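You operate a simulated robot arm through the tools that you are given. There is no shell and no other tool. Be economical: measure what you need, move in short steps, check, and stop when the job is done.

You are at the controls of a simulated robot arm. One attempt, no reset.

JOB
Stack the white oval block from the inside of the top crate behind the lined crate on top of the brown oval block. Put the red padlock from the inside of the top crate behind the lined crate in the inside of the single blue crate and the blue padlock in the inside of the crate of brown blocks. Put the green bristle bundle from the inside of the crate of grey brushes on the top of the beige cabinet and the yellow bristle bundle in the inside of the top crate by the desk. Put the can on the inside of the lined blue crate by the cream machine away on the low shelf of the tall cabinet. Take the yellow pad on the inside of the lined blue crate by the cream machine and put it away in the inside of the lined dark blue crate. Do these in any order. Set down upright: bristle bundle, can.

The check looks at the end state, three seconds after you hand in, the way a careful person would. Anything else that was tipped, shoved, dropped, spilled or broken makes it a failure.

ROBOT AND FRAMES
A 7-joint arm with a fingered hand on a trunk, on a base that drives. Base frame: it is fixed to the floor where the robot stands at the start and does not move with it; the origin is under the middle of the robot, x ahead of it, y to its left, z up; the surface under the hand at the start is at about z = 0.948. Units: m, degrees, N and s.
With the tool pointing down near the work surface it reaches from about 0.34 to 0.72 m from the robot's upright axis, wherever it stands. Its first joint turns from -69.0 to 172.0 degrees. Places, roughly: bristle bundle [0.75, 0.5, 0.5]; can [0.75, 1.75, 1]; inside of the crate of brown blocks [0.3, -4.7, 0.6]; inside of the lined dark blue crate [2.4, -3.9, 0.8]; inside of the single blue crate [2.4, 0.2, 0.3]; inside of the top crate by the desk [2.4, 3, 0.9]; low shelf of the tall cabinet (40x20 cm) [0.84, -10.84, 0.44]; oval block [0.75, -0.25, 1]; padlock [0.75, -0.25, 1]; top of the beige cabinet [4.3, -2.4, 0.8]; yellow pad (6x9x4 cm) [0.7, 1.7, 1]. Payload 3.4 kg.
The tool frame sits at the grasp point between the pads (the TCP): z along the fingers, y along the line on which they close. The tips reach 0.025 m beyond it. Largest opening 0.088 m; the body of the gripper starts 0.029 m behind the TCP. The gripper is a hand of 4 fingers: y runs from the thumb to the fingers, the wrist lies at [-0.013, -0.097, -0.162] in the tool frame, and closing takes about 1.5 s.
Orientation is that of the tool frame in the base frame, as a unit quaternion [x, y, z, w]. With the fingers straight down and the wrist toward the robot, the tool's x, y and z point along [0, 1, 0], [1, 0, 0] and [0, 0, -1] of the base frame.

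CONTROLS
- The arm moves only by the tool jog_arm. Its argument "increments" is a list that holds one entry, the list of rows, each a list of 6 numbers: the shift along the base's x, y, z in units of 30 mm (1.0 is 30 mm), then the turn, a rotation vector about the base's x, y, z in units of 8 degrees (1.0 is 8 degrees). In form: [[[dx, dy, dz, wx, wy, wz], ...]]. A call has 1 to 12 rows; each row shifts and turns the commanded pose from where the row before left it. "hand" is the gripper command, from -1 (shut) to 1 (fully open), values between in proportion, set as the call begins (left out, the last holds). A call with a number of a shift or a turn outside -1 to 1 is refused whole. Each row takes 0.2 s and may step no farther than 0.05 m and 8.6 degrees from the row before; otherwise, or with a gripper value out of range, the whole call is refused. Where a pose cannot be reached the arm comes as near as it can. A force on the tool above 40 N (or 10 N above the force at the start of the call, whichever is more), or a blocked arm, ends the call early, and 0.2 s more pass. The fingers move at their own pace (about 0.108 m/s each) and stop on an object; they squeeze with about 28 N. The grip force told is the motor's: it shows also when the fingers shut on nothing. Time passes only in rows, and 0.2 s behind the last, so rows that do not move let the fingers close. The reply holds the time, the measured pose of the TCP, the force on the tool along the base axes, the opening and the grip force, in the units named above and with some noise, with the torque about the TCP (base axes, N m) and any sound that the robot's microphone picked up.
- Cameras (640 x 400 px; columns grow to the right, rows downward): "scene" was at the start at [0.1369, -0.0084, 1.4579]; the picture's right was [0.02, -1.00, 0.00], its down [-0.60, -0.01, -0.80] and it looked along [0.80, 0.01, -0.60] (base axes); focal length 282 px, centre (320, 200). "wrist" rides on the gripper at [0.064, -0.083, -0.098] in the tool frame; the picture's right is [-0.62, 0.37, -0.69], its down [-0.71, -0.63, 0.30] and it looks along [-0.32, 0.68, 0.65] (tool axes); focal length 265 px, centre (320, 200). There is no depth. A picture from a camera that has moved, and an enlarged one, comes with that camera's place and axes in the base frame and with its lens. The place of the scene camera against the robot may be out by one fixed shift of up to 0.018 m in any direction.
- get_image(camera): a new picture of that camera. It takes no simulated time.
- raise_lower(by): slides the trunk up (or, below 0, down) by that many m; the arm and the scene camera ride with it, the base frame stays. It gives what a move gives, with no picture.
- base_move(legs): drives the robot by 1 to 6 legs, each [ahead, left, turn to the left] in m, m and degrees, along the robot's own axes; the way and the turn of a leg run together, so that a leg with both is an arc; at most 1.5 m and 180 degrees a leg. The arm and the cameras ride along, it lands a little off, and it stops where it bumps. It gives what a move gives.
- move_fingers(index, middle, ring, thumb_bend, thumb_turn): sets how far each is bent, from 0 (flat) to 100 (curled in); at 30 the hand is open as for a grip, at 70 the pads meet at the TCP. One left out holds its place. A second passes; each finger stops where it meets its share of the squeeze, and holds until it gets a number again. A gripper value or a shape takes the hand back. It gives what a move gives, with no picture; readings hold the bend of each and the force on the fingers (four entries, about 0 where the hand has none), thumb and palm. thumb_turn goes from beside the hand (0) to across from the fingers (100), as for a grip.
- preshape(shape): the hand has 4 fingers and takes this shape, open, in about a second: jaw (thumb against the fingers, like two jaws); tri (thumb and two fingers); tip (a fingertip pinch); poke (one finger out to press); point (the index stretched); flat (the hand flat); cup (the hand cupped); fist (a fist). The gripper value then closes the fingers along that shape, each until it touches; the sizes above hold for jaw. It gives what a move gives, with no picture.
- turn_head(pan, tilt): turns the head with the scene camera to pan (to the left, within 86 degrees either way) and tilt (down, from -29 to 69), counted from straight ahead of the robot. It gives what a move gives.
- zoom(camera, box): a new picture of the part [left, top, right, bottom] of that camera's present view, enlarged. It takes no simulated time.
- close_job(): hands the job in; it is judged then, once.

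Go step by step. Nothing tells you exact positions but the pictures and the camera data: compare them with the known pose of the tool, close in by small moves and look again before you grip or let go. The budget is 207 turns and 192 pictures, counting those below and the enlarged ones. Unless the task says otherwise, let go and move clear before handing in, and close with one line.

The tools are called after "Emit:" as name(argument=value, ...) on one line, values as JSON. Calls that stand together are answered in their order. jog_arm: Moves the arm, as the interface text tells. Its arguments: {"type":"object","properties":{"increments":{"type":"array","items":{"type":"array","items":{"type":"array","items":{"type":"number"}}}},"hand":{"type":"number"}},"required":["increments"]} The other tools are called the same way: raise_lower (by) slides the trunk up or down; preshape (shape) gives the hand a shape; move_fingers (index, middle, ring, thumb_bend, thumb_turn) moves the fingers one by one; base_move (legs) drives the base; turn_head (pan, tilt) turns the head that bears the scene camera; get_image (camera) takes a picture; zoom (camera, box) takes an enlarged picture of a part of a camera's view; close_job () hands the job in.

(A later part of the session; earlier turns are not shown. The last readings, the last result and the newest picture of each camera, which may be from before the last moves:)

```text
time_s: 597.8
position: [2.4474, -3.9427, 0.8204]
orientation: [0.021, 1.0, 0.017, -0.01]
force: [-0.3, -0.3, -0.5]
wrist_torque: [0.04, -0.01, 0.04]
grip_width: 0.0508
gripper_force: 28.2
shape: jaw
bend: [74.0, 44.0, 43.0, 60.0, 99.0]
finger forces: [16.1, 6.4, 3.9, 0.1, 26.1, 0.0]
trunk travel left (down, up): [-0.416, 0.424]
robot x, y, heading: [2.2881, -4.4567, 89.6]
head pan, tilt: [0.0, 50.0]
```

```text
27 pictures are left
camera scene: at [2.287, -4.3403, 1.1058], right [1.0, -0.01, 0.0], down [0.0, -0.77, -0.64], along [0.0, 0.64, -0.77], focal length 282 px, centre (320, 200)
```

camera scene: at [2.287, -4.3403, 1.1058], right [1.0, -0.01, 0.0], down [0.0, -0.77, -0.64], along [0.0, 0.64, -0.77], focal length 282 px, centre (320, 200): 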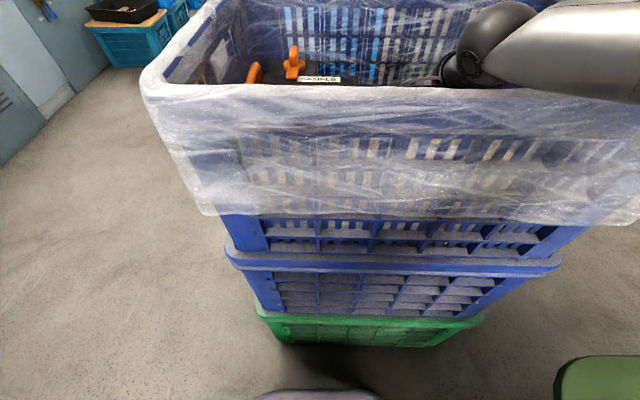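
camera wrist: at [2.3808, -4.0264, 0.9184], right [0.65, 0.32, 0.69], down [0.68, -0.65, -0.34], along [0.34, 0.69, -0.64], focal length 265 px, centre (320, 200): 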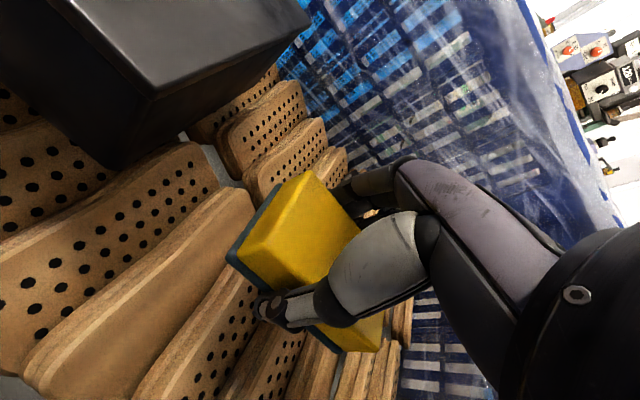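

The forearm is right at the rim level. I raise the trunk 4 cm and lower with the arm instead, so the forearm slopes down into the crate.

Emit:
raise_lower(by=0.045)

Emit:
jog_arm(increments=[[[0, 0.2, -0.4, 0, 0, 0], [0, 0.2, -0.4, 0, 0, 0], [0, 0, -0.5, 0, 0, 0], [0, 0, -0.5, 0, 0, 0], [0, 0, -0.5, 0, 0, 0], [0, 0, 0, 0, 0, 0]]])

Emit:
get_image(camera="wrist")

```text
time_s: 598.7
position: [2.4462, -3.944, 0.8613]
orientation: [0.02, 1.0, 0.011, -0.01]
force: [-0.9, 0.9, -0.3]
wrist_torque: [-0.01, -0.01, 0.03]
grip_width: 0.0505
gripper_force: 28.2
shape: jaw
bend: [74.0, 44.0, 43.0, 60.0, 99.0]
finger forces: [16.2, 6.4, 4.0, 0.0, 26.1, 0.1]
trunk travel left (down, up): [-0.461, 0.379]
robot x, y, heading: [2.2868, -4.4602, 89.7]
head pan, tilt: [0.0, 50.0]
```

```text
time_s: 600.1
position: [2.4491, -3.9247, 0.8121]
orientation: [0.022, 0.999, 0.033, -0.01]
force: [-0.8, 0.6, -0.9]
wrist_torque: [0.02, 0.03, -0.01]
grip_width: 0.0505
gripper_force: 27.7
shape: jaw
bend: [74.0, 44.0, 43.0, 60.0, 99.0]
finger forces: [16.3, 6.4, 4.0, 0.1, 26.2, 0.0]
trunk travel left (down, up): [-0.461, 0.379]
robot x, y, heading: [2.2915, -4.4516, 89.8]
head pan, tilt: [0.0, 50.0]
```

```text
26 pictures are left
camera wrist: at [2.3829, -4.0126, 0.9062], right [0.65, 0.29, 0.7], down [0.68, -0.64, -0.36], along [0.34, 0.71, -0.61], focal length 265 px, centre (320, 200)
```

wrist: 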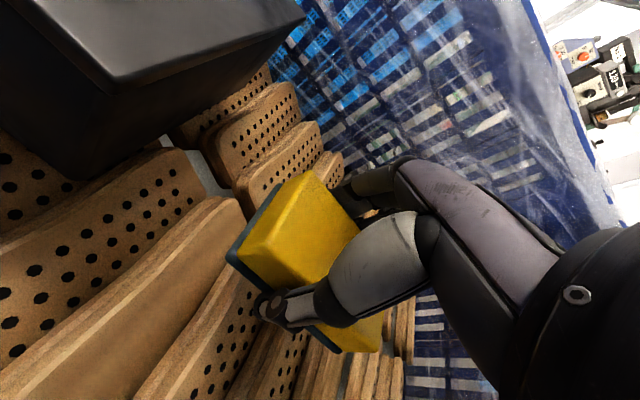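

Gap is ~2 cm over the brown blocks; release the soft pad here.

Emit:
jog_arm(increments=[[[0, 0, 0, 0, 0, 0], [0, 0, 0, 0, 0, 0], [0, 0, 0, 0, 0, 0], [0, 0, 0, 0, 0, 0], [0, 0, 0, 0, 0, 0]]], hand=1)

Emit:
raise_lower(by=0.375)

Emit:
get_image(camera="wrist")

```text
time_s: 601.3
position: [2.4486, -3.9258, 0.8126]
orientation: [0.022, 0.999, 0.036, -0.01]
force: [0.0, -0.5, 0.5]
wrist_torque: [0.02, 0.01, 0.03]
grip_width: 0.0874
gripper_force: 0.1
shape: jaw
bend: [30.0, 30.0, 30.0, 30.0, 98.0]
finger forces: [0.0, 0.1, 0.0, 0.0, 0.0, 0.0]
trunk travel left (down, up): [-0.461, 0.379]
robot x, y, heading: [2.286, -4.4591, 89.7]
head pan, tilt: [0.0, 50.0]
```

```text
time_s: 604.9
position: [2.4468, -3.932, 1.1665]
orientation: [0.02, 1.0, 0.012, -0.01]
force: [-0.3, 0.5, -0.3]
wrist_torque: [-0.03, 0.02, 0.02]
grip_width: 0.0874
gripper_force: 0.0
shape: jaw
bend: [30.0, 30.0, 30.0, 30.0, 98.0]
finger forces: [0.1, 0.0, 0.0, 0.0, 0.0, 0.1]
trunk travel left (down, up): [-0.836, 0.004]
robot x, y, heading: [2.2884, -4.4583, 89.9]
head pan, tilt: [0.0, 50.0]
```

```text
25 pictures are left
camera wrist: at [2.3819, -4.0156, 1.2656], right [0.65, 0.33, 0.69], down [0.68, -0.65, -0.33], along [0.34, 0.69, -0.64], focal length 265 px, centre (320, 200)
```

wrist: 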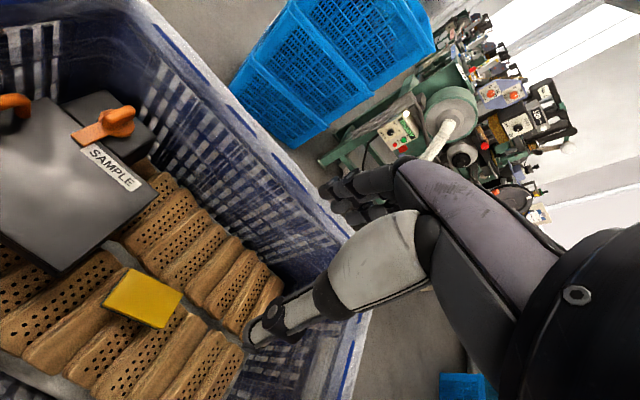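

Pad delivered. Last: the green bundle. Retract the hand, go back to the start area through the gap (backing at heading 0).

Emit:
jog_arm(increments=[[[-0.8, -0.3, 0.7, 0, 0, 0], [-0.9, -0.4, 0.6, 0, 0, 0], [-0.9, -0.4, 0.3, 0, 0, 0], [-0.9, -0.4, 0, 0, 0, 0], [-0.9, -0.4, 0, 0, 0, 0], [0, 0, 0, 0, 0, 0]]])

Emit:
base_move(legs=[[0, 0.63, 0.1], [1.5, 0, 0], [1.0, 0, 0]])

```text
time_s: 606.3
position: [2.3155, -3.9913, 1.2151]
orientation: [0.019, 1.0, 0.012, -0.01]
force: [-0.2, -0.1, 0.6]
wrist_torque: [-0.02, 0.02, 0.04]
grip_width: 0.0878
gripper_force: 0.0
shape: jaw
bend: [30.0, 30.0, 30.0, 30.0, 98.0]
finger forces: [0.1, 0.0, 0.0, 0.0, 0.0, 0.1]
trunk travel left (down, up): [-0.836, 0.004]
robot x, y, heading: [2.2895, -4.4568, 90.0]
head pan, tilt: [0.0, 50.0]
```

```text
time_s: 621.9
position: [1.6923, -1.4407, 1.2154]
orientation: [0.013, 1.0, 0.013, -0.01]
force: [-0.1, 0.9, 0.2]
wrist_torque: [-0.03, -0.02, 0.01]
grip_width: 0.0875
gripper_force: 0.0
shape: jaw
bend: [30.0, 30.0, 30.0, 30.0, 98.0]
finger forces: [0.0, 0.0, 0.0, 0.0, 0.1, 0.0]
trunk travel left (down, up): [-0.836, 0.004]
robot x, y, heading: [1.6672, -1.9076, 90.2]
head pan, tilt: [0.0, 50.0]
```

Emit:
base_move(legs=[[1.055, 0, -0.2], [0, 0, -90]])

```text
time_s: 631.2
position: [2.1226, -0.8876, 1.2154]
orientation: [0.725, 0.688, 0.017, 0.002]
force: [0.3, 0.8, 0.8]
wrist_torque: [0.02, -0.03, -0.01]
grip_width: 0.0878
gripper_force: 0.1
shape: jaw
bend: [30.0, 30.0, 30.0, 30.0, 98.0]
finger forces: [0.1, 0.0, 0.0, 0.0, 0.0, 0.0]
trunk travel left (down, up): [-0.836, 0.004]
robot x, y, heading: [1.6539, -0.8546, -0.9]
head pan, tilt: [0.0, 50.0]
```

Emit:
base_move(legs=[[0, 0, 0.9], [-0.6, 0, 0]])

```text
time_s: 635.0
position: [1.5168, -0.8784, 1.2159]
orientation: [0.717, 0.697, 0.016, 0.001]
force: [0.6, 0.2, -0.8]
wrist_torque: [-0.04, -0.01, -0.03]
grip_width: 0.0877
gripper_force: 0.0
shape: jaw
bend: [30.0, 30.0, 30.0, 30.0, 98.0]
finger forces: [0.0, 0.1, 0.0, 0.0, 0.1, 0.0]
trunk travel left (down, up): [-0.836, 0.004]
robot x, y, heading: [1.0523, -0.8557, 0.5]
head pan, tilt: [0.0, 50.0]
```

Emit:
base_move(legs=[[-1.1, 0, -0.5]])

```text
time_s: 640.6
position: [0.4234, -0.8892, 1.2159]
orientation: [0.702, 0.712, 0.016, 0.001]
force: [-0.2, 0.3, 0.9]
wrist_torque: [-0.03, 0.01, -0.01]
grip_width: 0.0877
gripper_force: 0.0
shape: jaw
bend: [30.0, 30.0, 30.0, 30.0, 98.0]
finger forces: [0.0, 0.0, 0.1, 0.1, 0.1, 0.1]
trunk travel left (down, up): [-0.836, 0.004]
robot x, y, heading: [-0.0403, -0.8864, 2.6]
head pan, tilt: [0.0, 50.0]
```

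Emit:
base_move(legs=[[0, 1.16, -2.6], [0, 0, 25]])

Emit:
turn_head(pan=10, tilt=55)

Emit:
get_image(camera="scene")

```text
time_s: 647.8
position: [0.4004, 0.4311, 1.2154]
orientation: [0.573, 0.82, 0.016, -0.001]
force: [0.2, 0.9, -0.6]
wrist_torque: [0.0, 0.01, -0.01]
grip_width: 0.0875
gripper_force: 0.0
shape: jaw
bend: [30.0, 30.0, 30.0, 30.0, 98.0]
finger forces: [0.1, 0.0, 0.1, 0.1, 0.1, 0.1]
trunk travel left (down, up): [-0.836, 0.004]
robot x, y, heading: [-0.0456, 0.2783, 22.0]
head pan, tilt: [0.0, 50.0]
```

```text
time_s: 648.5
position: [0.399, 0.4305, 1.2153]
orientation: [0.574, 0.819, 0.017, -0.002]
force: [-0.1, 0.1, 0.1]
wrist_torque: [0.0, 0.0, 0.03]
grip_width: 0.0879
gripper_force: 0.0
shape: jaw
bend: [30.0, 30.0, 30.0, 30.0, 98.0]
finger forces: [0.0, 0.0, 0.1, 0.0, 0.0, 0.0]
trunk travel left (down, up): [-0.836, 0.004]
robot x, y, heading: [-0.0437, 0.2789, 21.8]
head pan, tilt: [10.0, 55.0]
```

```text
24 pictures are left
camera scene: at [0.063, 0.3272, 1.5184], right [0.53, -0.85, 0.0], down [-0.7, -0.43, -0.57], along [0.49, 0.3, -0.82], focal length 282 px, centre (320, 200)
```

scene: 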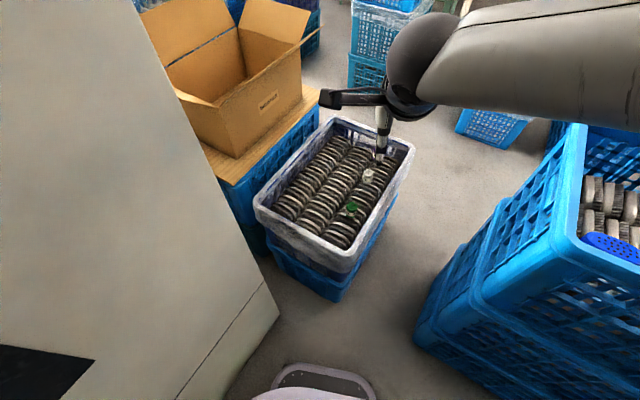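

Green ≈(0.615,0.529). Approach and position the hand above it.

Emit:
base_move(legs=[[0.14, 0, 3.0]])

Emit:
get_image(camera="wrist")

```text
time_s: 649.8
position: [0.5135, 0.5054, 1.2162]
orientation: [0.553, 0.833, 0.016, -0.002]
force: [-0.5, 0.1, 0.1]
wrist_torque: [-0.04, 0.01, 0.01]
grip_width: 0.0876
gripper_force: 0.1
shape: jaw
bend: [30.0, 30.0, 30.0, 30.0, 98.0]
finger forces: [0.0, 0.1, 0.0, 0.0, 0.0, 0.0]
trunk travel left (down, up): [-0.836, 0.004]
robot x, y, heading: [0.0791, 0.3333, 24.8]
head pan, tilt: [10.0, 55.0]
```

```text
23 pictures are left
camera wrist: at [0.4102, 0.5299, 1.3141], right [0.57, -0.45, 0.69], down [-0.3, -0.89, -0.33], along [0.77, -0.02, -0.64], focal length 265 px, centre (320, 200)
```

wrist: 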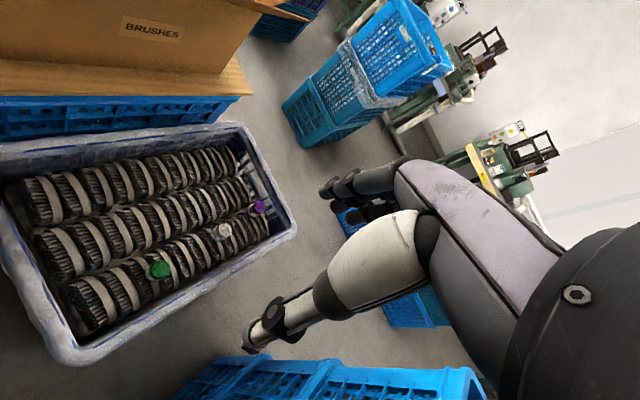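

Emit:
jog_arm(increments=[[[0.9, 0.3, 0, 0, 0, 0], [0.9, 0.3, 0, 0, 0, 0], [0.9, 0.3, 0, 0, 0, 0], [0.2, 0.05, 0, 0, 0, 0], [0, 0, 0, 0, 0, 0]]])

Emit:
raise_lower(by=-0.4)

Emit:
raise_lower(by=-0.05)

Emit:
get_image(camera="wrist")

Emit:
get_image(camera="scene")

```text
time_s: 651.0
position: [0.6011, 0.5358, 1.216]
orientation: [0.553, 0.833, 0.016, -0.002]
force: [0.3, -0.7, 0.1]
wrist_torque: [0.0, 0.04, 0.0]
grip_width: 0.0877
gripper_force: 0.1
shape: jaw
bend: [30.0, 30.0, 30.0, 30.0, 98.0]
finger forces: [0.1, 0.0, 0.0, 0.1, 0.1, 0.1]
trunk travel left (down, up): [-0.836, 0.004]
robot x, y, heading: [0.0759, 0.3326, 24.7]
head pan, tilt: [10.0, 55.0]
```

```text
time_s: 654.8
position: [0.6001, 0.5366, 0.8158]
orientation: [0.553, 0.833, 0.016, -0.002]
force: [-0.6, 1.6, -0.1]
wrist_torque: [0.0, -0.01, 0.02]
grip_width: 0.088
gripper_force: 0.0
shape: jaw
bend: [30.0, 30.0, 30.0, 30.0, 98.0]
finger forces: [0.0, 0.0, 0.0, 0.1, 0.0, 0.0]
trunk travel left (down, up): [-0.436, 0.404]
robot x, y, heading: [0.0773, 0.3357, 24.8]
head pan, tilt: [10.0, 55.0]
```

```text
time_s: 655.7
position: [0.6005, 0.5372, 0.7666]
orientation: [0.553, 0.833, 0.016, -0.003]
force: [-0.6, -0.6, 0.3]
wrist_torque: [0.01, 0.03, 0.0]
grip_width: 0.0879
gripper_force: 0.0
shape: jaw
bend: [30.0, 30.0, 30.0, 30.0, 98.0]
finger forces: [0.0, 0.1, 0.0, 0.0, 0.1, 0.0]
trunk travel left (down, up): [-0.386, 0.454]
robot x, y, heading: [0.0792, 0.3355, 25.0]
head pan, tilt: [10.0, 55.0]
```

```text
22 pictures are left
camera wrist: at [0.4975, 0.5599, 0.8644], right [0.57, -0.45, 0.69], down [-0.3, -0.89, -0.33], along [0.77, -0.02, -0.64], focal length 265 px, centre (320, 200)
```

wrist: 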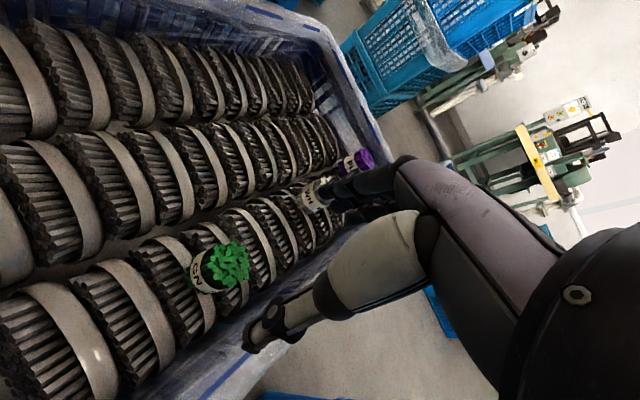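

```text
21 pictures are left
camera scene: at [0.1832, 0.3858, 1.0683], right [0.57, -0.82, 0.0], down [-0.67, -0.47, -0.57], along [0.47, 0.33, -0.82], focal length 282 px, centre (320, 200)
```

scene: 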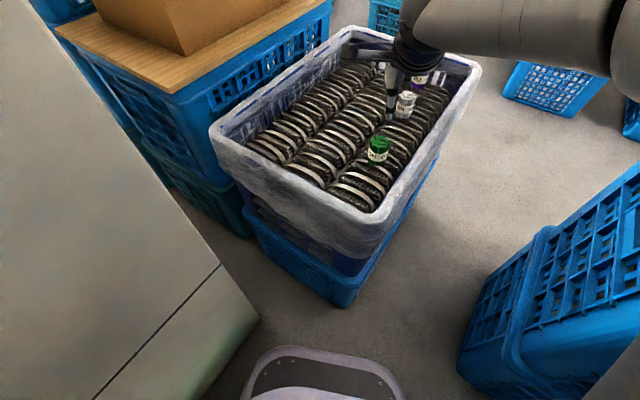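

Green top ≈(0.616,0.543,0.64). Centre and lower.

Emit:
jog_arm(increments=[[[0.18, 0.08, 0, 0, 0, 0], [0, 0, 0, 0, 0, 0]]])

Emit:
raise_lower(by=-0.09)

Emit:
get_image(camera="wrist")

```text
time_s: 656.3
position: [0.6053, 0.5371, 0.7651]
orientation: [0.553, 0.833, 0.016, -0.002]
force: [0.1, -0.5, -0.8]
wrist_torque: [-0.01, 0.0, -0.01]
grip_width: 0.0878
gripper_force: 0.1
shape: jaw
bend: [30.0, 30.0, 30.0, 30.0, 98.0]
finger forces: [0.0, 0.0, 0.0, 0.0, 0.1, 0.0]
trunk travel left (down, up): [-0.386, 0.454]
robot x, y, heading: [0.0826, 0.3336, 24.8]
head pan, tilt: [10.0, 55.0]
```

```text
time_s: 657.6
position: [0.6045, 0.5386, 0.6751]
orientation: [0.554, 0.833, 0.016, -0.002]
force: [-0.2, -0.1, -0.4]
wrist_torque: [-0.03, -0.01, 0.0]
grip_width: 0.0873
gripper_force: 0.1
shape: jaw
bend: [30.0, 30.0, 30.0, 30.0, 98.0]
finger forces: [0.0, 0.1, 0.0, 0.0, 0.1, 0.0]
trunk travel left (down, up): [-0.296, 0.544]
robot x, y, heading: [0.0766, 0.3317, 24.9]
head pan, tilt: [10.0, 55.0]
```

```text
20 pictures are left
camera wrist: at [0.502, 0.562, 0.7737], right [0.57, -0.45, 0.69], down [-0.3, -0.89, -0.33], along [0.77, -0.02, -0.64], focal length 265 px, centre (320, 200)
```

wrist: 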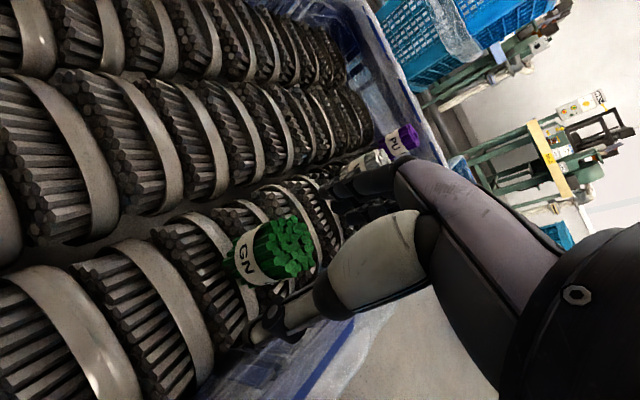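

Emit:
raise_lower(by=-0.047)

Emit:
jog_arm(increments=[[[0, 0, 0, 0, 0, 0], [0, 0, 0, 0, 0, 0], [0, 0, 0, 0, 0, 0], [0, 0, 0, 0, 0, 0], [0, 0, 0, 0, 0, 0], [0, 0, 0, 0, 0, 0], [0, 0, 0, 0, 0, 0]]], hand=-1)

Emit:
get_image(camera="wrist")

```text
time_s: 658.5
position: [0.6059, 0.5383, 0.6286]
orientation: [0.554, 0.832, 0.016, -0.002]
force: [-0.2, -0.7, -0.3]
wrist_torque: [-0.02, 0.0, -0.04]
grip_width: 0.0879
gripper_force: 0.0
shape: jaw
bend: [30.0, 30.0, 30.0, 30.0, 98.0]
finger forces: [0.0, 0.0, 0.0, 0.1, 0.1, 0.0]
trunk travel left (down, up): [-0.249, 0.591]
robot x, y, heading: [0.0788, 0.3346, 24.7]
head pan, tilt: [10.0, 55.0]
```

```text
time_s: 660.1
position: [0.606, 0.5379, 0.6292]
orientation: [0.554, 0.832, 0.016, -0.002]
force: [0.0, -0.6, -0.5]
wrist_torque: [0.0, -0.03, 0.02]
grip_width: 0.033
gripper_force: 28.2
shape: jaw
bend: [74.0, 50.0, 56.0, 73.0, 100.0]
finger forces: [14.5, 9.2, 0.1, 0.0, 24.1, 0.1]
trunk travel left (down, up): [-0.249, 0.591]
robot x, y, heading: [0.0771, 0.3356, 24.7]
head pan, tilt: [10.0, 55.0]
```

```text
19 pictures are left
camera wrist: at [0.5021, 0.562, 0.7266], right [0.57, -0.45, 0.69], down [-0.3, -0.89, -0.33], along [0.77, -0.02, -0.64], focal length 265 px, centre (320, 200)
```

wrist: 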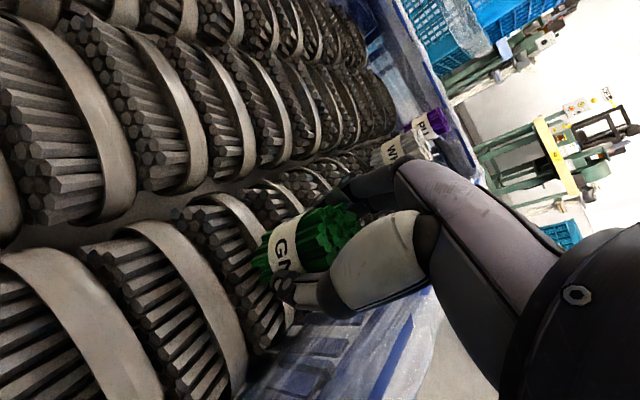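

Green held. Raise, retract and go back through the gap toward the beige cabinet.

Emit:
raise_lower(by=0.4)

Emit:
raise_lower(by=0.188)

Emit:
jog_arm(increments=[[[-0.7, -0.3, 0.2, 0, 0, 0], [-0.9, -0.35, 0, 0, 0, 0], [-0.9, -0.35, 0, 0, 0, 0], [0, 0, 0, 0, 0, 0]]])

Emit:
base_move(legs=[[-0.14, 0, 0], [0, 0, -24.7], [0, -1.15, 0]])

```text
time_s: 663.9
position: [0.605, 0.538, 1.0285]
orientation: [0.554, 0.833, 0.016, -0.002]
force: [0.0, -0.8, -0.7]
wrist_torque: [0.01, -0.01, 0.0]
grip_width: 0.0331
gripper_force: 28.6
shape: jaw
bend: [74.0, 50.0, 56.0, 73.0, 100.0]
finger forces: [14.5, 9.1, 0.1, 0.1, 24.1, 0.1]
trunk travel left (down, up): [-0.649, 0.191]
robot x, y, heading: [0.0799, 0.3334, 25.1]
head pan, tilt: [10.0, 55.0]
```

```text
time_s: 666.0
position: [0.6057, 0.5374, 1.2154]
orientation: [0.553, 0.833, 0.016, -0.002]
force: [0.8, -0.6, -1.3]
wrist_torque: [0.01, -0.02, 0.0]
grip_width: 0.0328
gripper_force: 27.7
shape: jaw
bend: [74.0, 50.0, 56.0, 73.0, 100.0]
finger forces: [14.5, 9.2, 0.1, 0.0, 24.1, 0.0]
trunk travel left (down, up): [-0.837, 0.003]
robot x, y, heading: [0.0816, 0.3331, 24.7]
head pan, tilt: [10.0, 55.0]
```

```text
time_s: 667.0
position: [0.5283, 0.51, 1.2226]
orientation: [0.553, 0.833, 0.016, -0.001]
force: [-0.2, 0.4, -0.5]
wrist_torque: [0.01, -0.01, -0.02]
grip_width: 0.0328
gripper_force: 28.0
shape: jaw
bend: [74.0, 50.0, 56.0, 73.0, 100.0]
finger forces: [14.5, 9.2, 0.1, 0.1, 24.1, 0.1]
trunk travel left (down, up): [-0.837, 0.003]
robot x, y, heading: [0.0743, 0.3374, 24.7]
head pan, tilt: [10.0, 55.0]
```

```text
time_s: 675.1
position: [0.4517, -0.907, 1.2217]
orientation: [0.709, 0.705, 0.016, 0.002]
force: [-0.1, 0.3, -0.1]
wrist_torque: [-0.01, -0.02, -0.01]
grip_width: 0.0327
gripper_force: 28.3
shape: jaw
bend: [74.0, 50.0, 56.0, 73.0, 100.0]
finger forces: [14.5, 9.2, 0.2, 0.0, 24.2, 0.0]
trunk travel left (down, up): [-0.837, 0.003]
robot x, y, heading: [-0.0357, -0.8875, 1.6]
head pan, tilt: [10.0, 55.0]
```

Emit:
base_move(legs=[[0, 0.035, -1.6], [0.8, 0, 0]])

```text
time_s: 679.9
position: [1.2686, -0.8821, 1.2226]
orientation: [0.718, 0.695, 0.016, 0.001]
force: [0.0, -0.1, -0.6]
wrist_torque: [0.03, 0.01, 0.02]
grip_width: 0.0329
gripper_force: 27.4
shape: jaw
bend: [74.0, 50.0, 56.0, 73.0, 100.0]
finger forces: [14.5, 9.2, 0.2, 0.0, 24.1, 0.0]
trunk travel left (down, up): [-0.837, 0.003]
robot x, y, heading: [0.7874, -0.8529, 0.1]
head pan, tilt: [10.0, 55.0]
```

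Emit:
base_move(legs=[[0.9, 0, -0.1], [0, -0.65, 0]])

Emit:
turn_head(pan=-15, tilt=15)

Emit:
get_image(camera="scene")

```text
time_s: 687.9
position: [2.1763, -1.5278, 1.2234]
orientation: [0.722, 0.692, 0.016, 0.002]
force: [-0.2, -0.1, -1.6]
wrist_torque: [-0.02, 0.01, 0.0]
grip_width: 0.0329
gripper_force: 27.9
shape: jaw
bend: [74.0, 50.0, 56.0, 73.0, 100.0]
finger forces: [14.5, 9.2, 0.2, 0.1, 24.0, 0.0]
trunk travel left (down, up): [-0.837, 0.003]
robot x, y, heading: [1.6949, -1.4961, -0.4]
head pan, tilt: [10.0, 55.0]
```

```text
time_s: 689.0
position: [2.1785, -1.5278, 1.2224]
orientation: [0.722, 0.691, 0.016, 0.002]
force: [0.0, 0.7, -0.1]
wrist_torque: [0.03, -0.02, 0.03]
grip_width: 0.0331
gripper_force: 28.1
shape: jaw
bend: [74.0, 50.0, 56.0, 73.0, 100.0]
finger forces: [14.5, 9.2, 0.1, 0.1, 24.1, 0.0]
trunk travel left (down, up): [-0.837, 0.003]
robot x, y, heading: [1.6953, -1.4949, -0.5]
head pan, tilt: [-15.0, 15.0]
```

```text
18 pictures are left
camera scene: at [1.8341, -1.5282, 1.5795], right [-0.27, -0.96, 0.0], down [-0.25, 0.07, -0.97], along [0.93, -0.26, -0.26], focal length 282 px, centre (320, 200)
```

scene: 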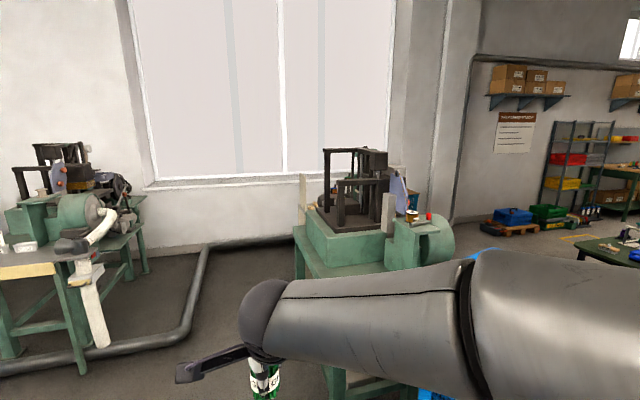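

I can't see the beige cabinet yet; it must be behind the green bench. Drive further ahead and look.

Emit:
base_move(legs=[[1.2, 0.1, 0.5]])

Emit:
turn_head(pan=-45, tilt=0)

Emit:
get_image(camera="scene")

Emit:
get_image(camera="wrist")

```text
time_s: 695.0
position: [3.3727, -1.4053, 1.2227]
orientation: [0.711, 0.703, 0.016, 0.001]
force: [0.3, -0.3, -0.8]
wrist_torque: [-0.02, -0.01, 0.0]
grip_width: 0.033
gripper_force: 28.0
shape: jaw
bend: [74.0, 50.0, 56.0, 73.0, 100.0]
finger forces: [14.6, 9.1, 0.1, 0.1, 24.1, 0.0]
trunk travel left (down, up): [-0.837, 0.003]
robot x, y, heading: [2.8875, -1.3838, 1.7]
head pan, tilt: [-15.0, 15.0]
```

```text
time_s: 696.0
position: [3.3726, -1.4038, 1.2226]
orientation: [0.711, 0.704, 0.016, 0.001]
force: [0.0, 0.8, -0.8]
wrist_torque: [-0.02, 0.03, 0.0]
grip_width: 0.0328
gripper_force: 28.3
shape: jaw
bend: [74.0, 50.0, 56.0, 73.0, 100.0]
finger forces: [14.6, 9.2, 0.2, 0.0, 24.1, 0.0]
trunk travel left (down, up): [-0.837, 0.003]
robot x, y, heading: [2.8898, -1.3867, 1.4]
head pan, tilt: [-45.0, 0.0]
```

```text
17 pictures are left
camera scene: at [3.0042, -1.4569, 1.6037], right [-0.69, -0.72, 0.0], down [0.0, 0.0, -1.0], along [0.72, -0.69, 0.0], focal length 282 px, centre (320, 200)
```

scene: 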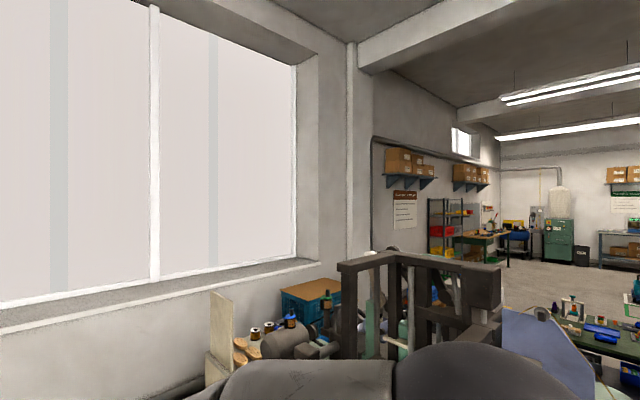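

```text
16 pictures are left
camera wrist: at [3.2875, -1.3417, 1.3211], right [0.34, -0.64, 0.69], down [-0.63, -0.7, -0.33], along [0.7, -0.32, -0.64], focal length 265 px, centre (320, 200)
```

wrist: 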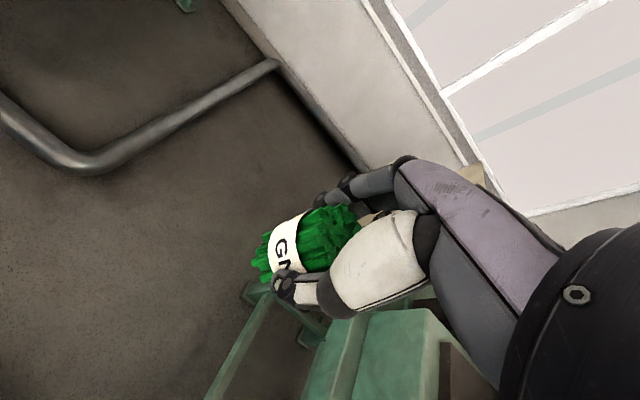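

The cabinet must stand beyond the bench (x≈4–4.6). Drive to (4.2,-1.57) between the pipe and bench, and look right.

Emit:
base_move(legs=[[0.0, -0.15, -1.4], [1.28, 0, 0]])

Emit:
turn_head(pan=-80, tilt=40)

Emit:
get_image(camera="scene")

```text
time_s: 703.4
position: [4.6603, -1.5775, 1.2213]
orientation: [0.723, 0.69, 0.016, 0.002]
force: [0.5, 0.1, -0.4]
wrist_torque: [0.0, -0.04, -0.02]
grip_width: 0.0329
gripper_force: 28.4
shape: jaw
bend: [74.0, 50.0, 56.0, 73.0, 100.0]
finger forces: [14.5, 9.2, 0.2, 0.0, 24.1, 0.1]
trunk travel left (down, up): [-0.837, 0.003]
robot x, y, heading: [4.181, -1.5414, -0.7]
head pan, tilt: [-45.0, 0.0]
```

```text
time_s: 704.5
position: [4.6612, -1.5779, 1.2233]
orientation: [0.724, 0.69, 0.015, 0.001]
force: [-0.3, 0.6, 0.0]
wrist_torque: [-0.01, -0.01, -0.02]
grip_width: 0.033
gripper_force: 27.4
shape: jaw
bend: [74.0, 50.0, 56.0, 73.0, 100.0]
finger forces: [14.5, 9.2, 0.1, 0.0, 24.0, 0.0]
trunk travel left (down, up): [-0.837, 0.003]
robot x, y, heading: [4.179, -1.545, -0.7]
head pan, tilt: [-80.0, 40.0]
```

```text
15 pictures are left
camera scene: at [4.2425, -1.6371, 1.5401], right [-0.99, -0.16, 0.0], down [-0.1, 0.63, -0.77], along [0.12, -0.76, -0.64], focal length 282 px, centre (320, 200)
```

scene: 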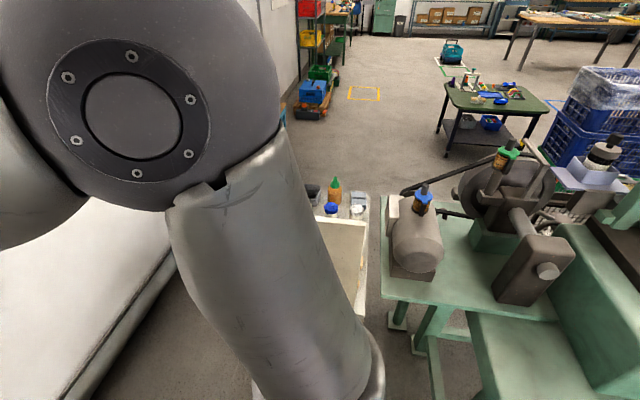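

The beige cabinet top is at x≈4.19–4.5, y≈-2.06..-2.6, with jars at its back. Shift and turn to face it.

Emit:
base_move(legs=[[0.13, -0.06, 0], [0, 0, -89.3]])

Emit:
turn_head(pan=0, tilt=50)

Emit:
get_image(camera="wrist")

Emit:
get_image(camera="scene")

```text
time_s: 709.7
position: [4.2583, -2.0866, 1.2237]
orientation: [0.999, -0.037, 0.01, 0.012]
force: [0.2, -0.1, -0.2]
wrist_torque: [-0.01, 0.0, 0.0]
grip_width: 0.0326
gripper_force: 28.0
shape: jaw
bend: [74.0, 50.0, 56.0, 74.0, 100.0]
finger forces: [14.6, 9.0, 0.3, 0.1, 23.8, 0.1]
trunk travel left (down, up): [-0.837, 0.003]
robot x, y, heading: [4.3097, -1.6039, -92.3]
head pan, tilt: [-80.0, 40.0]
```

```text
time_s: 711.3
position: [4.2584, -2.0858, 1.2219]
orientation: [0.999, -0.037, 0.01, 0.012]
force: [0.4, 0.0, -1.1]
wrist_torque: [0.02, -0.01, -0.02]
grip_width: 0.0329
gripper_force: 28.1
shape: jaw
bend: [74.0, 50.0, 56.0, 74.0, 100.0]
finger forces: [14.4, 9.0, 0.2, 0.1, 23.7, 0.1]
trunk travel left (down, up): [-0.837, 0.003]
robot x, y, heading: [4.3076, -1.6035, -92.6]
head pan, tilt: [0.0, 50.0]
```

```text
14 pictures are left
camera wrist: at [4.3272, -2.0052, 1.3211], right [-0.66, -0.3, 0.69], down [-0.66, 0.67, -0.33], along [-0.36, -0.67, -0.64], focal length 265 px, centre (320, 200)
```

wrist: 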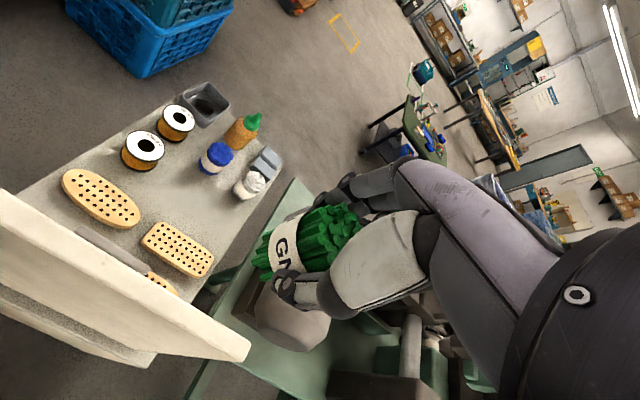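

```text
13 pictures are left
camera scene: at [4.3028, -1.7412, 1.5258], right [-1.0, 0.04, 0.0], down [0.03, 0.77, -0.64], along [-0.03, -0.64, -0.77], focal length 282 px, centre (320, 200)
```

scene: 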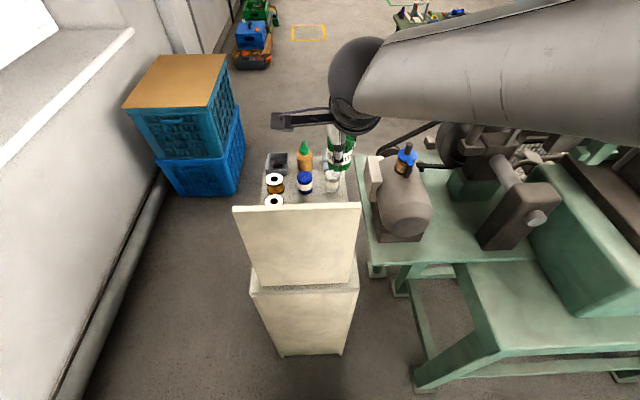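

The near side of the cabinet has a tall back panel (top ≈1.12), so I must approach from the south side. Go back out and around: heading 0, back to the aisle, down to y≈-3.3, then east.

Emit:
base_move(legs=[[0, 0, 92.4], [0, 0.06, 0], [-1.3, 0, 0]])

```text
time_s: 722.1
position: [3.5121, -1.5586, 1.2219]
orientation: [0.715, 0.699, 0.015, 0.002]
force: [-0.5, 0.7, -0.2]
wrist_torque: [0.03, 0.01, -0.01]
grip_width: 0.0322
gripper_force: 28.1
shape: jaw
bend: [74.0, 50.0, 56.0, 74.0, 100.0]
finger forces: [14.5, 8.9, 0.2, 0.0, 23.5, 0.0]
trunk travel left (down, up): [-0.837, 0.003]
robot x, y, heading: [3.0281, -1.535, 0.6]
head pan, tilt: [0.0, 50.0]
```

Emit:
base_move(legs=[[-1.4, 0, -0.6], [0, -1.0, 0]])

```text
time_s: 733.8
position: [2.1056, -2.5566, 1.2217]
orientation: [0.727, 0.686, 0.016, 0.002]
force: [-0.2, 0.1, -1.0]
wrist_torque: [-0.02, -0.01, 0.0]
grip_width: 0.0321
gripper_force: 27.6
shape: jaw
bend: [74.0, 50.0, 56.0, 74.0, 100.0]
finger forces: [14.5, 8.9, 0.1, 0.0, 23.5, 0.0]
trunk travel left (down, up): [-0.837, 0.003]
robot x, y, heading: [1.6257, -2.5161, -1.2]
head pan, tilt: [0.0, 50.0]
```

Emit:
base_move(legs=[[-0.02, -0.8, 1.2]])

Emit:
turn_head(pan=-5, tilt=25)

Emit:
get_image(camera="wrist")

```text
time_s: 738.0
position: [2.0791, -3.342, 1.2227]
orientation: [0.717, 0.696, 0.016, 0.002]
force: [-0.4, 0.8, 0.1]
wrist_torque: [-0.01, 0.01, 0.02]
grip_width: 0.0325
gripper_force: 28.1
shape: jaw
bend: [74.0, 50.0, 56.0, 74.0, 100.0]
finger forces: [14.4, 8.9, 0.2, 0.0, 23.5, 0.0]
trunk travel left (down, up): [-0.837, 0.003]
robot x, y, heading: [1.5924, -3.3157, 0.3]
head pan, tilt: [0.0, 50.0]
```

```text
time_s: 738.9
position: [2.0784, -3.3401, 1.2224]
orientation: [0.717, 0.696, 0.015, 0.002]
force: [0.9, -0.6, -0.4]
wrist_torque: [-0.01, 0.01, 0.01]
grip_width: 0.0324
gripper_force: 28.1
shape: jaw
bend: [74.0, 50.0, 56.0, 74.0, 100.0]
finger forces: [14.5, 8.9, 0.3, 0.0, 23.5, 0.0]
trunk travel left (down, up): [-0.837, 0.003]
robot x, y, heading: [1.5947, -3.3125, 0.4]
head pan, tilt: [-5.0, 25.0]
```

```text
12 pictures are left
camera wrist: at [1.9953, -3.2756, 1.321], right [0.33, -0.64, 0.69], down [-0.64, -0.69, -0.33], along [0.69, -0.33, -0.64], focal length 265 px, centre (320, 200)
```

wrist: 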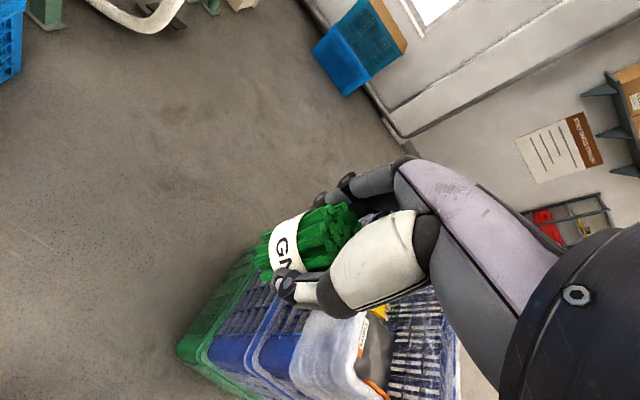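

Clear corridor eastward at y≈-3.25. Drive.

Emit:
base_move(legs=[[0, 0.05, -0.4], [1.4, 0, 0]])

Emit:
turn_head(pan=50, tilt=35)

Emit:
get_image(camera="wrist")

```text
time_s: 746.5
position: [3.4949, -3.2839, 1.2224]
orientation: [0.715, 0.699, 0.016, 0.001]
force: [-0.4, -0.5, -0.4]
wrist_torque: [-0.01, 0.0, 0.0]
grip_width: 0.0321
gripper_force: 28.0
shape: jaw
bend: [74.0, 50.0, 56.0, 74.0, 100.0]
finger forces: [14.5, 8.8, 0.1, 0.1, 23.5, 0.0]
trunk travel left (down, up): [-0.837, 0.003]
robot x, y, heading: [3.0121, -3.2582, 0.4]
head pan, tilt: [-5.0, 25.0]
```

```text
time_s: 747.7
position: [3.4953, -3.2848, 1.2224]
orientation: [0.716, 0.698, 0.016, 0.001]
force: [-0.4, 0.5, -0.6]
wrist_torque: [-0.02, -0.01, -0.04]
grip_width: 0.0322
gripper_force: 27.3
shape: jaw
bend: [74.0, 50.0, 56.0, 74.0, 100.0]
finger forces: [14.4, 8.9, 0.2, 0.0, 23.6, 0.0]
trunk travel left (down, up): [-0.837, 0.003]
robot x, y, heading: [3.0133, -3.2577, 0.6]
head pan, tilt: [50.0, 35.0]
```

```text
11 pictures are left
camera wrist: at [3.4114, -3.2198, 1.321], right [0.34, -0.64, 0.69], down [-0.64, -0.69, -0.33], along [0.69, -0.33, -0.64], focal length 265 px, centre (320, 200)
```

wrist: 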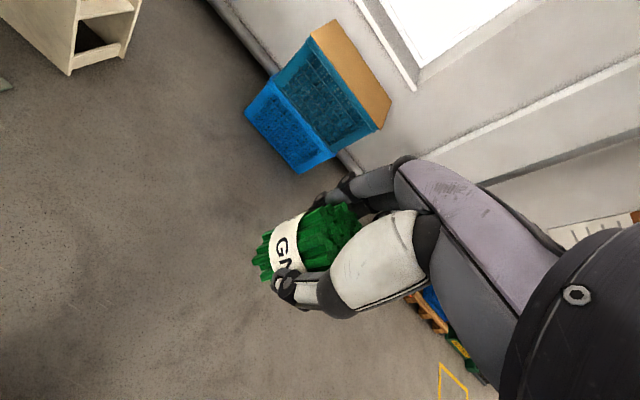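

Cabinet south face y≈-2.53, x 4.19–4.51, open floor in front. Continue and turn to face it.

Emit:
base_move(legs=[[1.33, 0.0, -0.6], [0, 0, 90.0]])

```text
time_s: 758.2
position: [4.3561, -2.7638, 1.2229]
orientation: [0.009, 1.0, 0.013, -0.01]
force: [-0.6, -0.4, 0.0]
wrist_torque: [0.0, 0.05, -0.02]
grip_width: 0.0322
gripper_force: 27.4
shape: jaw
bend: [74.0, 50.0, 56.0, 74.0, 100.0]
finger forces: [14.4, 8.8, 0.2, 0.0, 23.3, 0.1]
trunk travel left (down, up): [-0.837, 0.003]
robot x, y, heading: [4.331, -3.2457, 91.0]
head pan, tilt: [50.0, 35.0]
```

Emit:
base_move(legs=[[0.37, 0.03, -1.0]])

Emit:
get_image(camera="wrist")

```text
time_s: 760.6
position: [4.3267, -2.3918, 1.2233]
orientation: [0.014, 1.0, 0.013, -0.011]
force: [-0.4, 0.5, -0.1]
wrist_torque: [-0.02, -0.02, -0.03]
grip_width: 0.0319
gripper_force: 27.6
shape: jaw
bend: [74.0, 50.0, 56.0, 74.0, 100.0]
finger forces: [14.5, 8.8, 0.2, 0.1, 23.3, 0.0]
trunk travel left (down, up): [-0.837, 0.003]
robot x, y, heading: [4.2982, -2.8754, 90.4]
head pan, tilt: [50.0, 35.0]
```

```text
10 pictures are left
camera wrist: at [4.2621, -2.4762, 1.3211], right [0.64, 0.33, 0.69], down [0.69, -0.64, -0.33], along [0.33, 0.69, -0.64], focal length 265 px, centre (320, 200)
```

wrist: 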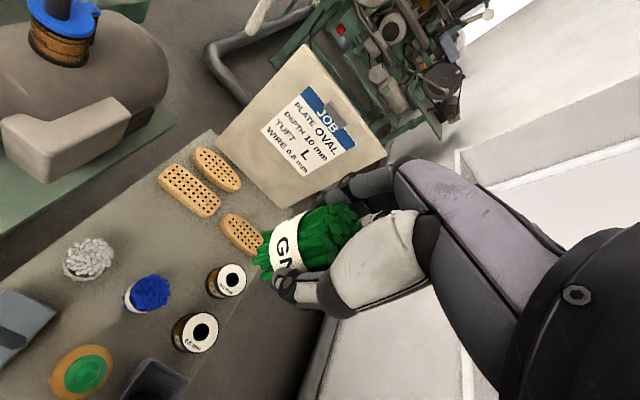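

Free spot on the top at ≈(4.295,-2.287). Extend over it and lower with the trunk.

Emit:
jog_arm(increments=[[[-0.27, 0.85, 0, 0, 0, 0], [-0.27, 0.85, 0, 0, 0, 0], [-0.27, 0.9, 0, 0, 0, 0], [-0.25, 0.85, 0, 0, 0, 0], [0, 0, 0, 0, 0, 0], [0, 0, 0, 0, 0, 0]]])

Emit:
raise_lower(by=-0.27)

Emit:
get_image(camera="wrist")

```text
time_s: 762.0
position: [4.2922, -2.2872, 1.2243]
orientation: [0.014, 1.0, 0.012, -0.01]
force: [-0.2, -0.3, -0.2]
wrist_torque: [0.01, -0.01, -0.01]
grip_width: 0.032
gripper_force: 28.6
shape: jaw
bend: [74.0, 50.0, 56.0, 74.0, 100.0]
finger forces: [14.6, 8.7, 0.2, 0.0, 23.3, 0.0]
trunk travel left (down, up): [-0.837, 0.003]
robot x, y, heading: [4.2989, -2.8753, 90.4]
head pan, tilt: [50.0, 35.0]
```

```text
time_s: 764.7
position: [4.2928, -2.2871, 0.9543]
orientation: [0.014, 1.0, 0.012, -0.01]
force: [-0.2, 0.2, 0.1]
wrist_torque: [0.02, 0.01, 0.0]
grip_width: 0.0323
gripper_force: 27.9
shape: jaw
bend: [74.0, 50.0, 56.0, 74.0, 100.0]
finger forces: [14.5, 8.8, 0.3, 0.0, 23.3, 0.0]
trunk travel left (down, up): [-0.567, 0.273]
robot x, y, heading: [4.2981, -2.8763, 90.1]
head pan, tilt: [50.0, 35.0]
```

```text
9 pictures are left
camera wrist: at [4.2283, -2.3715, 1.0525], right [0.64, 0.33, 0.69], down [0.69, -0.64, -0.33], along [0.33, 0.69, -0.64], focal length 265 px, centre (320, 200)
```

wrist: 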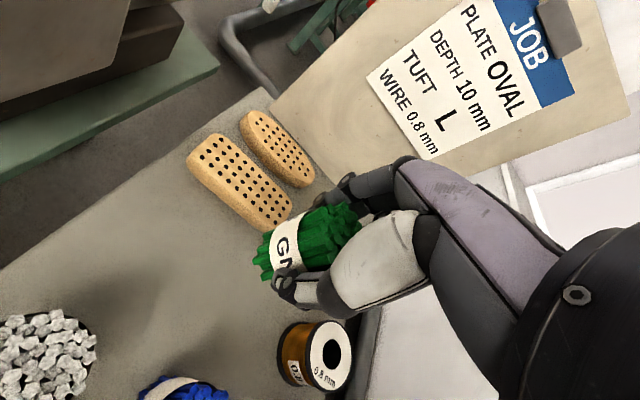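

Surface below is clear. Lower the arm 6 cm, then the trunk gently.

Emit:
jog_arm(increments=[[[0, 0, -0.5, 0, 0, 0], [0, 0, -0.5, 0, 0, 0], [0, 0, -0.5, 0, 0, 0], [0, 0, -0.5, 0, 0, 0], [0, 0, 0, 0, 0, 0], [0, 0, 0, 0, 0, 0]]])

Emit:
raise_lower(by=-0.025)

Emit:
get_image(camera="wrist")

```text
time_s: 766.1
position: [4.2924, -2.2867, 0.8936]
orientation: [0.013, 1.0, 0.012, -0.01]
force: [-0.1, 0.1, -0.7]
wrist_torque: [-0.02, 0.02, -0.02]
grip_width: 0.0319
gripper_force: 27.9
shape: jaw
bend: [74.0, 50.0, 56.0, 74.0, 100.0]
finger forces: [14.5, 8.7, 0.3, 0.0, 23.3, 0.0]
trunk travel left (down, up): [-0.567, 0.273]
robot x, y, heading: [4.2977, -2.8757, 90.0]
head pan, tilt: [50.0, 35.0]
```

```text
time_s: 766.8
position: [4.2934, -2.2857, 0.87]
orientation: [0.015, 1.0, 0.012, -0.01]
force: [0.4, -0.5, -1.2]
wrist_torque: [0.02, 0.01, -0.04]
grip_width: 0.0322
gripper_force: 28.2
shape: jaw
bend: [74.0, 50.0, 56.0, 74.0, 100.0]
finger forces: [14.5, 8.9, 0.3, 0.0, 23.3, 0.0]
trunk travel left (down, up): [-0.542, 0.298]
robot x, y, heading: [4.2997, -2.8741, 90.2]
head pan, tilt: [50.0, 35.0]
```

```text
8 pictures are left
camera wrist: at [4.2283, -2.3707, 0.9677], right [0.64, 0.33, 0.69], down [0.69, -0.64, -0.33], along [0.33, 0.69, -0.64], focal length 265 px, centre (320, 200)
```

wrist: 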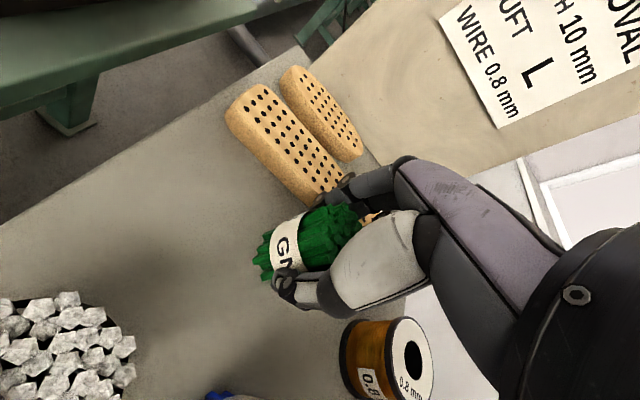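

Emit:
raise_lower(by=-0.015)

Emit:
raise_lower(by=-0.006)

Emit:
raise_lower(by=-0.005)

```text
time_s: 767.5
position: [4.2932, -2.287, 0.8544]
orientation: [0.015, 1.0, 0.013, -0.011]
force: [-0.3, 0.1, -0.4]
wrist_torque: [0.01, 0.01, 0.0]
grip_width: 0.0322
gripper_force: 27.7
shape: jaw
bend: [74.0, 50.0, 56.0, 74.0, 100.0]
finger forces: [14.6, 8.9, 0.3, 0.1, 23.3, 0.1]
trunk travel left (down, up): [-0.527, 0.313]
robot x, y, heading: [4.2993, -2.8759, 90.6]
head pan, tilt: [50.0, 35.0]
```

```text
time_s: 768.0
position: [4.2932, -2.287, 0.8484]
orientation: [0.015, 1.0, 0.013, -0.01]
force: [1.2, 1.0, -0.1]
wrist_torque: [-0.03, -0.02, -0.02]
grip_width: 0.0321
gripper_force: 28.2
shape: jaw
bend: [74.0, 50.0, 56.0, 74.0, 100.0]
finger forces: [14.5, 8.7, 0.3, 0.0, 23.4, 0.0]
trunk travel left (down, up): [-0.521, 0.319]
robot x, y, heading: [4.298, -2.8756, 90.2]
head pan, tilt: [50.0, 35.0]
```

```text
time_s: 768.6
position: [4.2931, -2.2858, 0.8428]
orientation: [0.015, 1.0, 0.013, -0.01]
force: [-0.3, -0.4, -0.6]
wrist_torque: [0.01, -0.02, -0.02]
grip_width: 0.032
gripper_force: 28.2
shape: jaw
bend: [74.0, 50.0, 56.0, 74.0, 100.0]
finger forces: [14.6, 8.8, 0.3, 0.0, 23.2, 0.1]
trunk travel left (down, up): [-0.516, 0.324]
robot x, y, heading: [4.2983, -2.876, 90.3]
head pan, tilt: [50.0, 35.0]
```

Emit:
raise_lower(by=-0.004)

Emit:
raise_lower(by=-0.004)

Emit:
raise_lower(by=-0.004)

Emit:
get_image(camera="wrist")

```text
time_s: 769.1
position: [4.294, -2.2867, 0.8407]
orientation: [0.015, 1.0, 0.014, -0.01]
force: [0.6, 0.5, 7.6]
wrist_torque: [0.1, 0.0, 0.02]
grip_width: 0.0322
gripper_force: 28.5
shape: jaw
bend: [74.0, 50.0, 56.0, 74.0, 100.0]
finger forces: [15.5, 9.6, 0.3, 0.0, 24.4, 0.0]
trunk travel left (down, up): [-0.512, 0.328]
robot x, y, heading: [4.2983, -2.8773, 90.4]
head pan, tilt: [50.0, 35.0]
```

```text
time_s: 769.6
position: [4.293, -2.2878, 0.84]
orientation: [0.015, 1.0, 0.017, -0.011]
force: [-0.1, 3.6, 23.1]
wrist_torque: [0.21, 0.01, 0.01]
grip_width: 0.0334
gripper_force: 28.5
shape: jaw
bend: [74.0, 49.0, 57.0, 74.0, 100.0]
finger forces: [17.7, 11.2, 2.0, 0.0, 26.6, 0.0]
trunk travel left (down, up): [-0.508, 0.332]
robot x, y, heading: [4.2983, -2.8763, 90.4]
head pan, tilt: [50.0, 35.0]
```

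```text
time_s: 770.1
position: [4.2929, -2.288, 0.8389]
orientation: [0.015, 1.0, 0.02, -0.013]
force: [0.9, 3.3, 37.0]
wrist_torque: [0.29, -0.12, 0.01]
grip_width: 0.0348
gripper_force: 27.9
shape: jaw
bend: [74.0, 48.0, 57.0, 75.0, 100.0]
finger forces: [18.3, 12.1, 2.7, 0.1, 28.4, 0.0]
trunk travel left (down, up): [-0.504, 0.336]
robot x, y, heading: [4.2965, -2.8743, 90.4]
head pan, tilt: [50.0, 35.0]
```

```text
7 pictures are left
camera wrist: at [4.2286, -2.3737, 0.936], right [0.65, 0.32, 0.69], down [0.69, -0.64, -0.35], along [0.33, 0.7, -0.63], focal length 265 px, centre (320, 200)
```

wrist: 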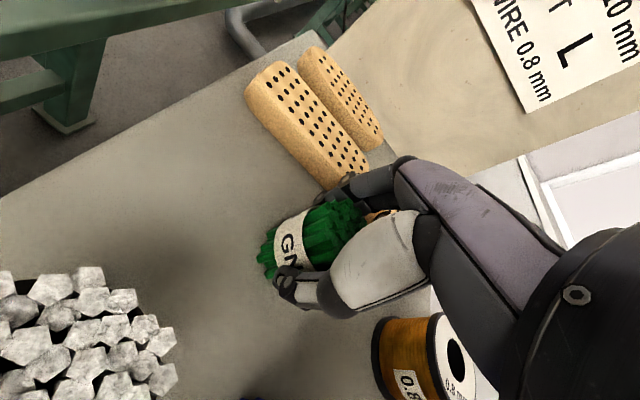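

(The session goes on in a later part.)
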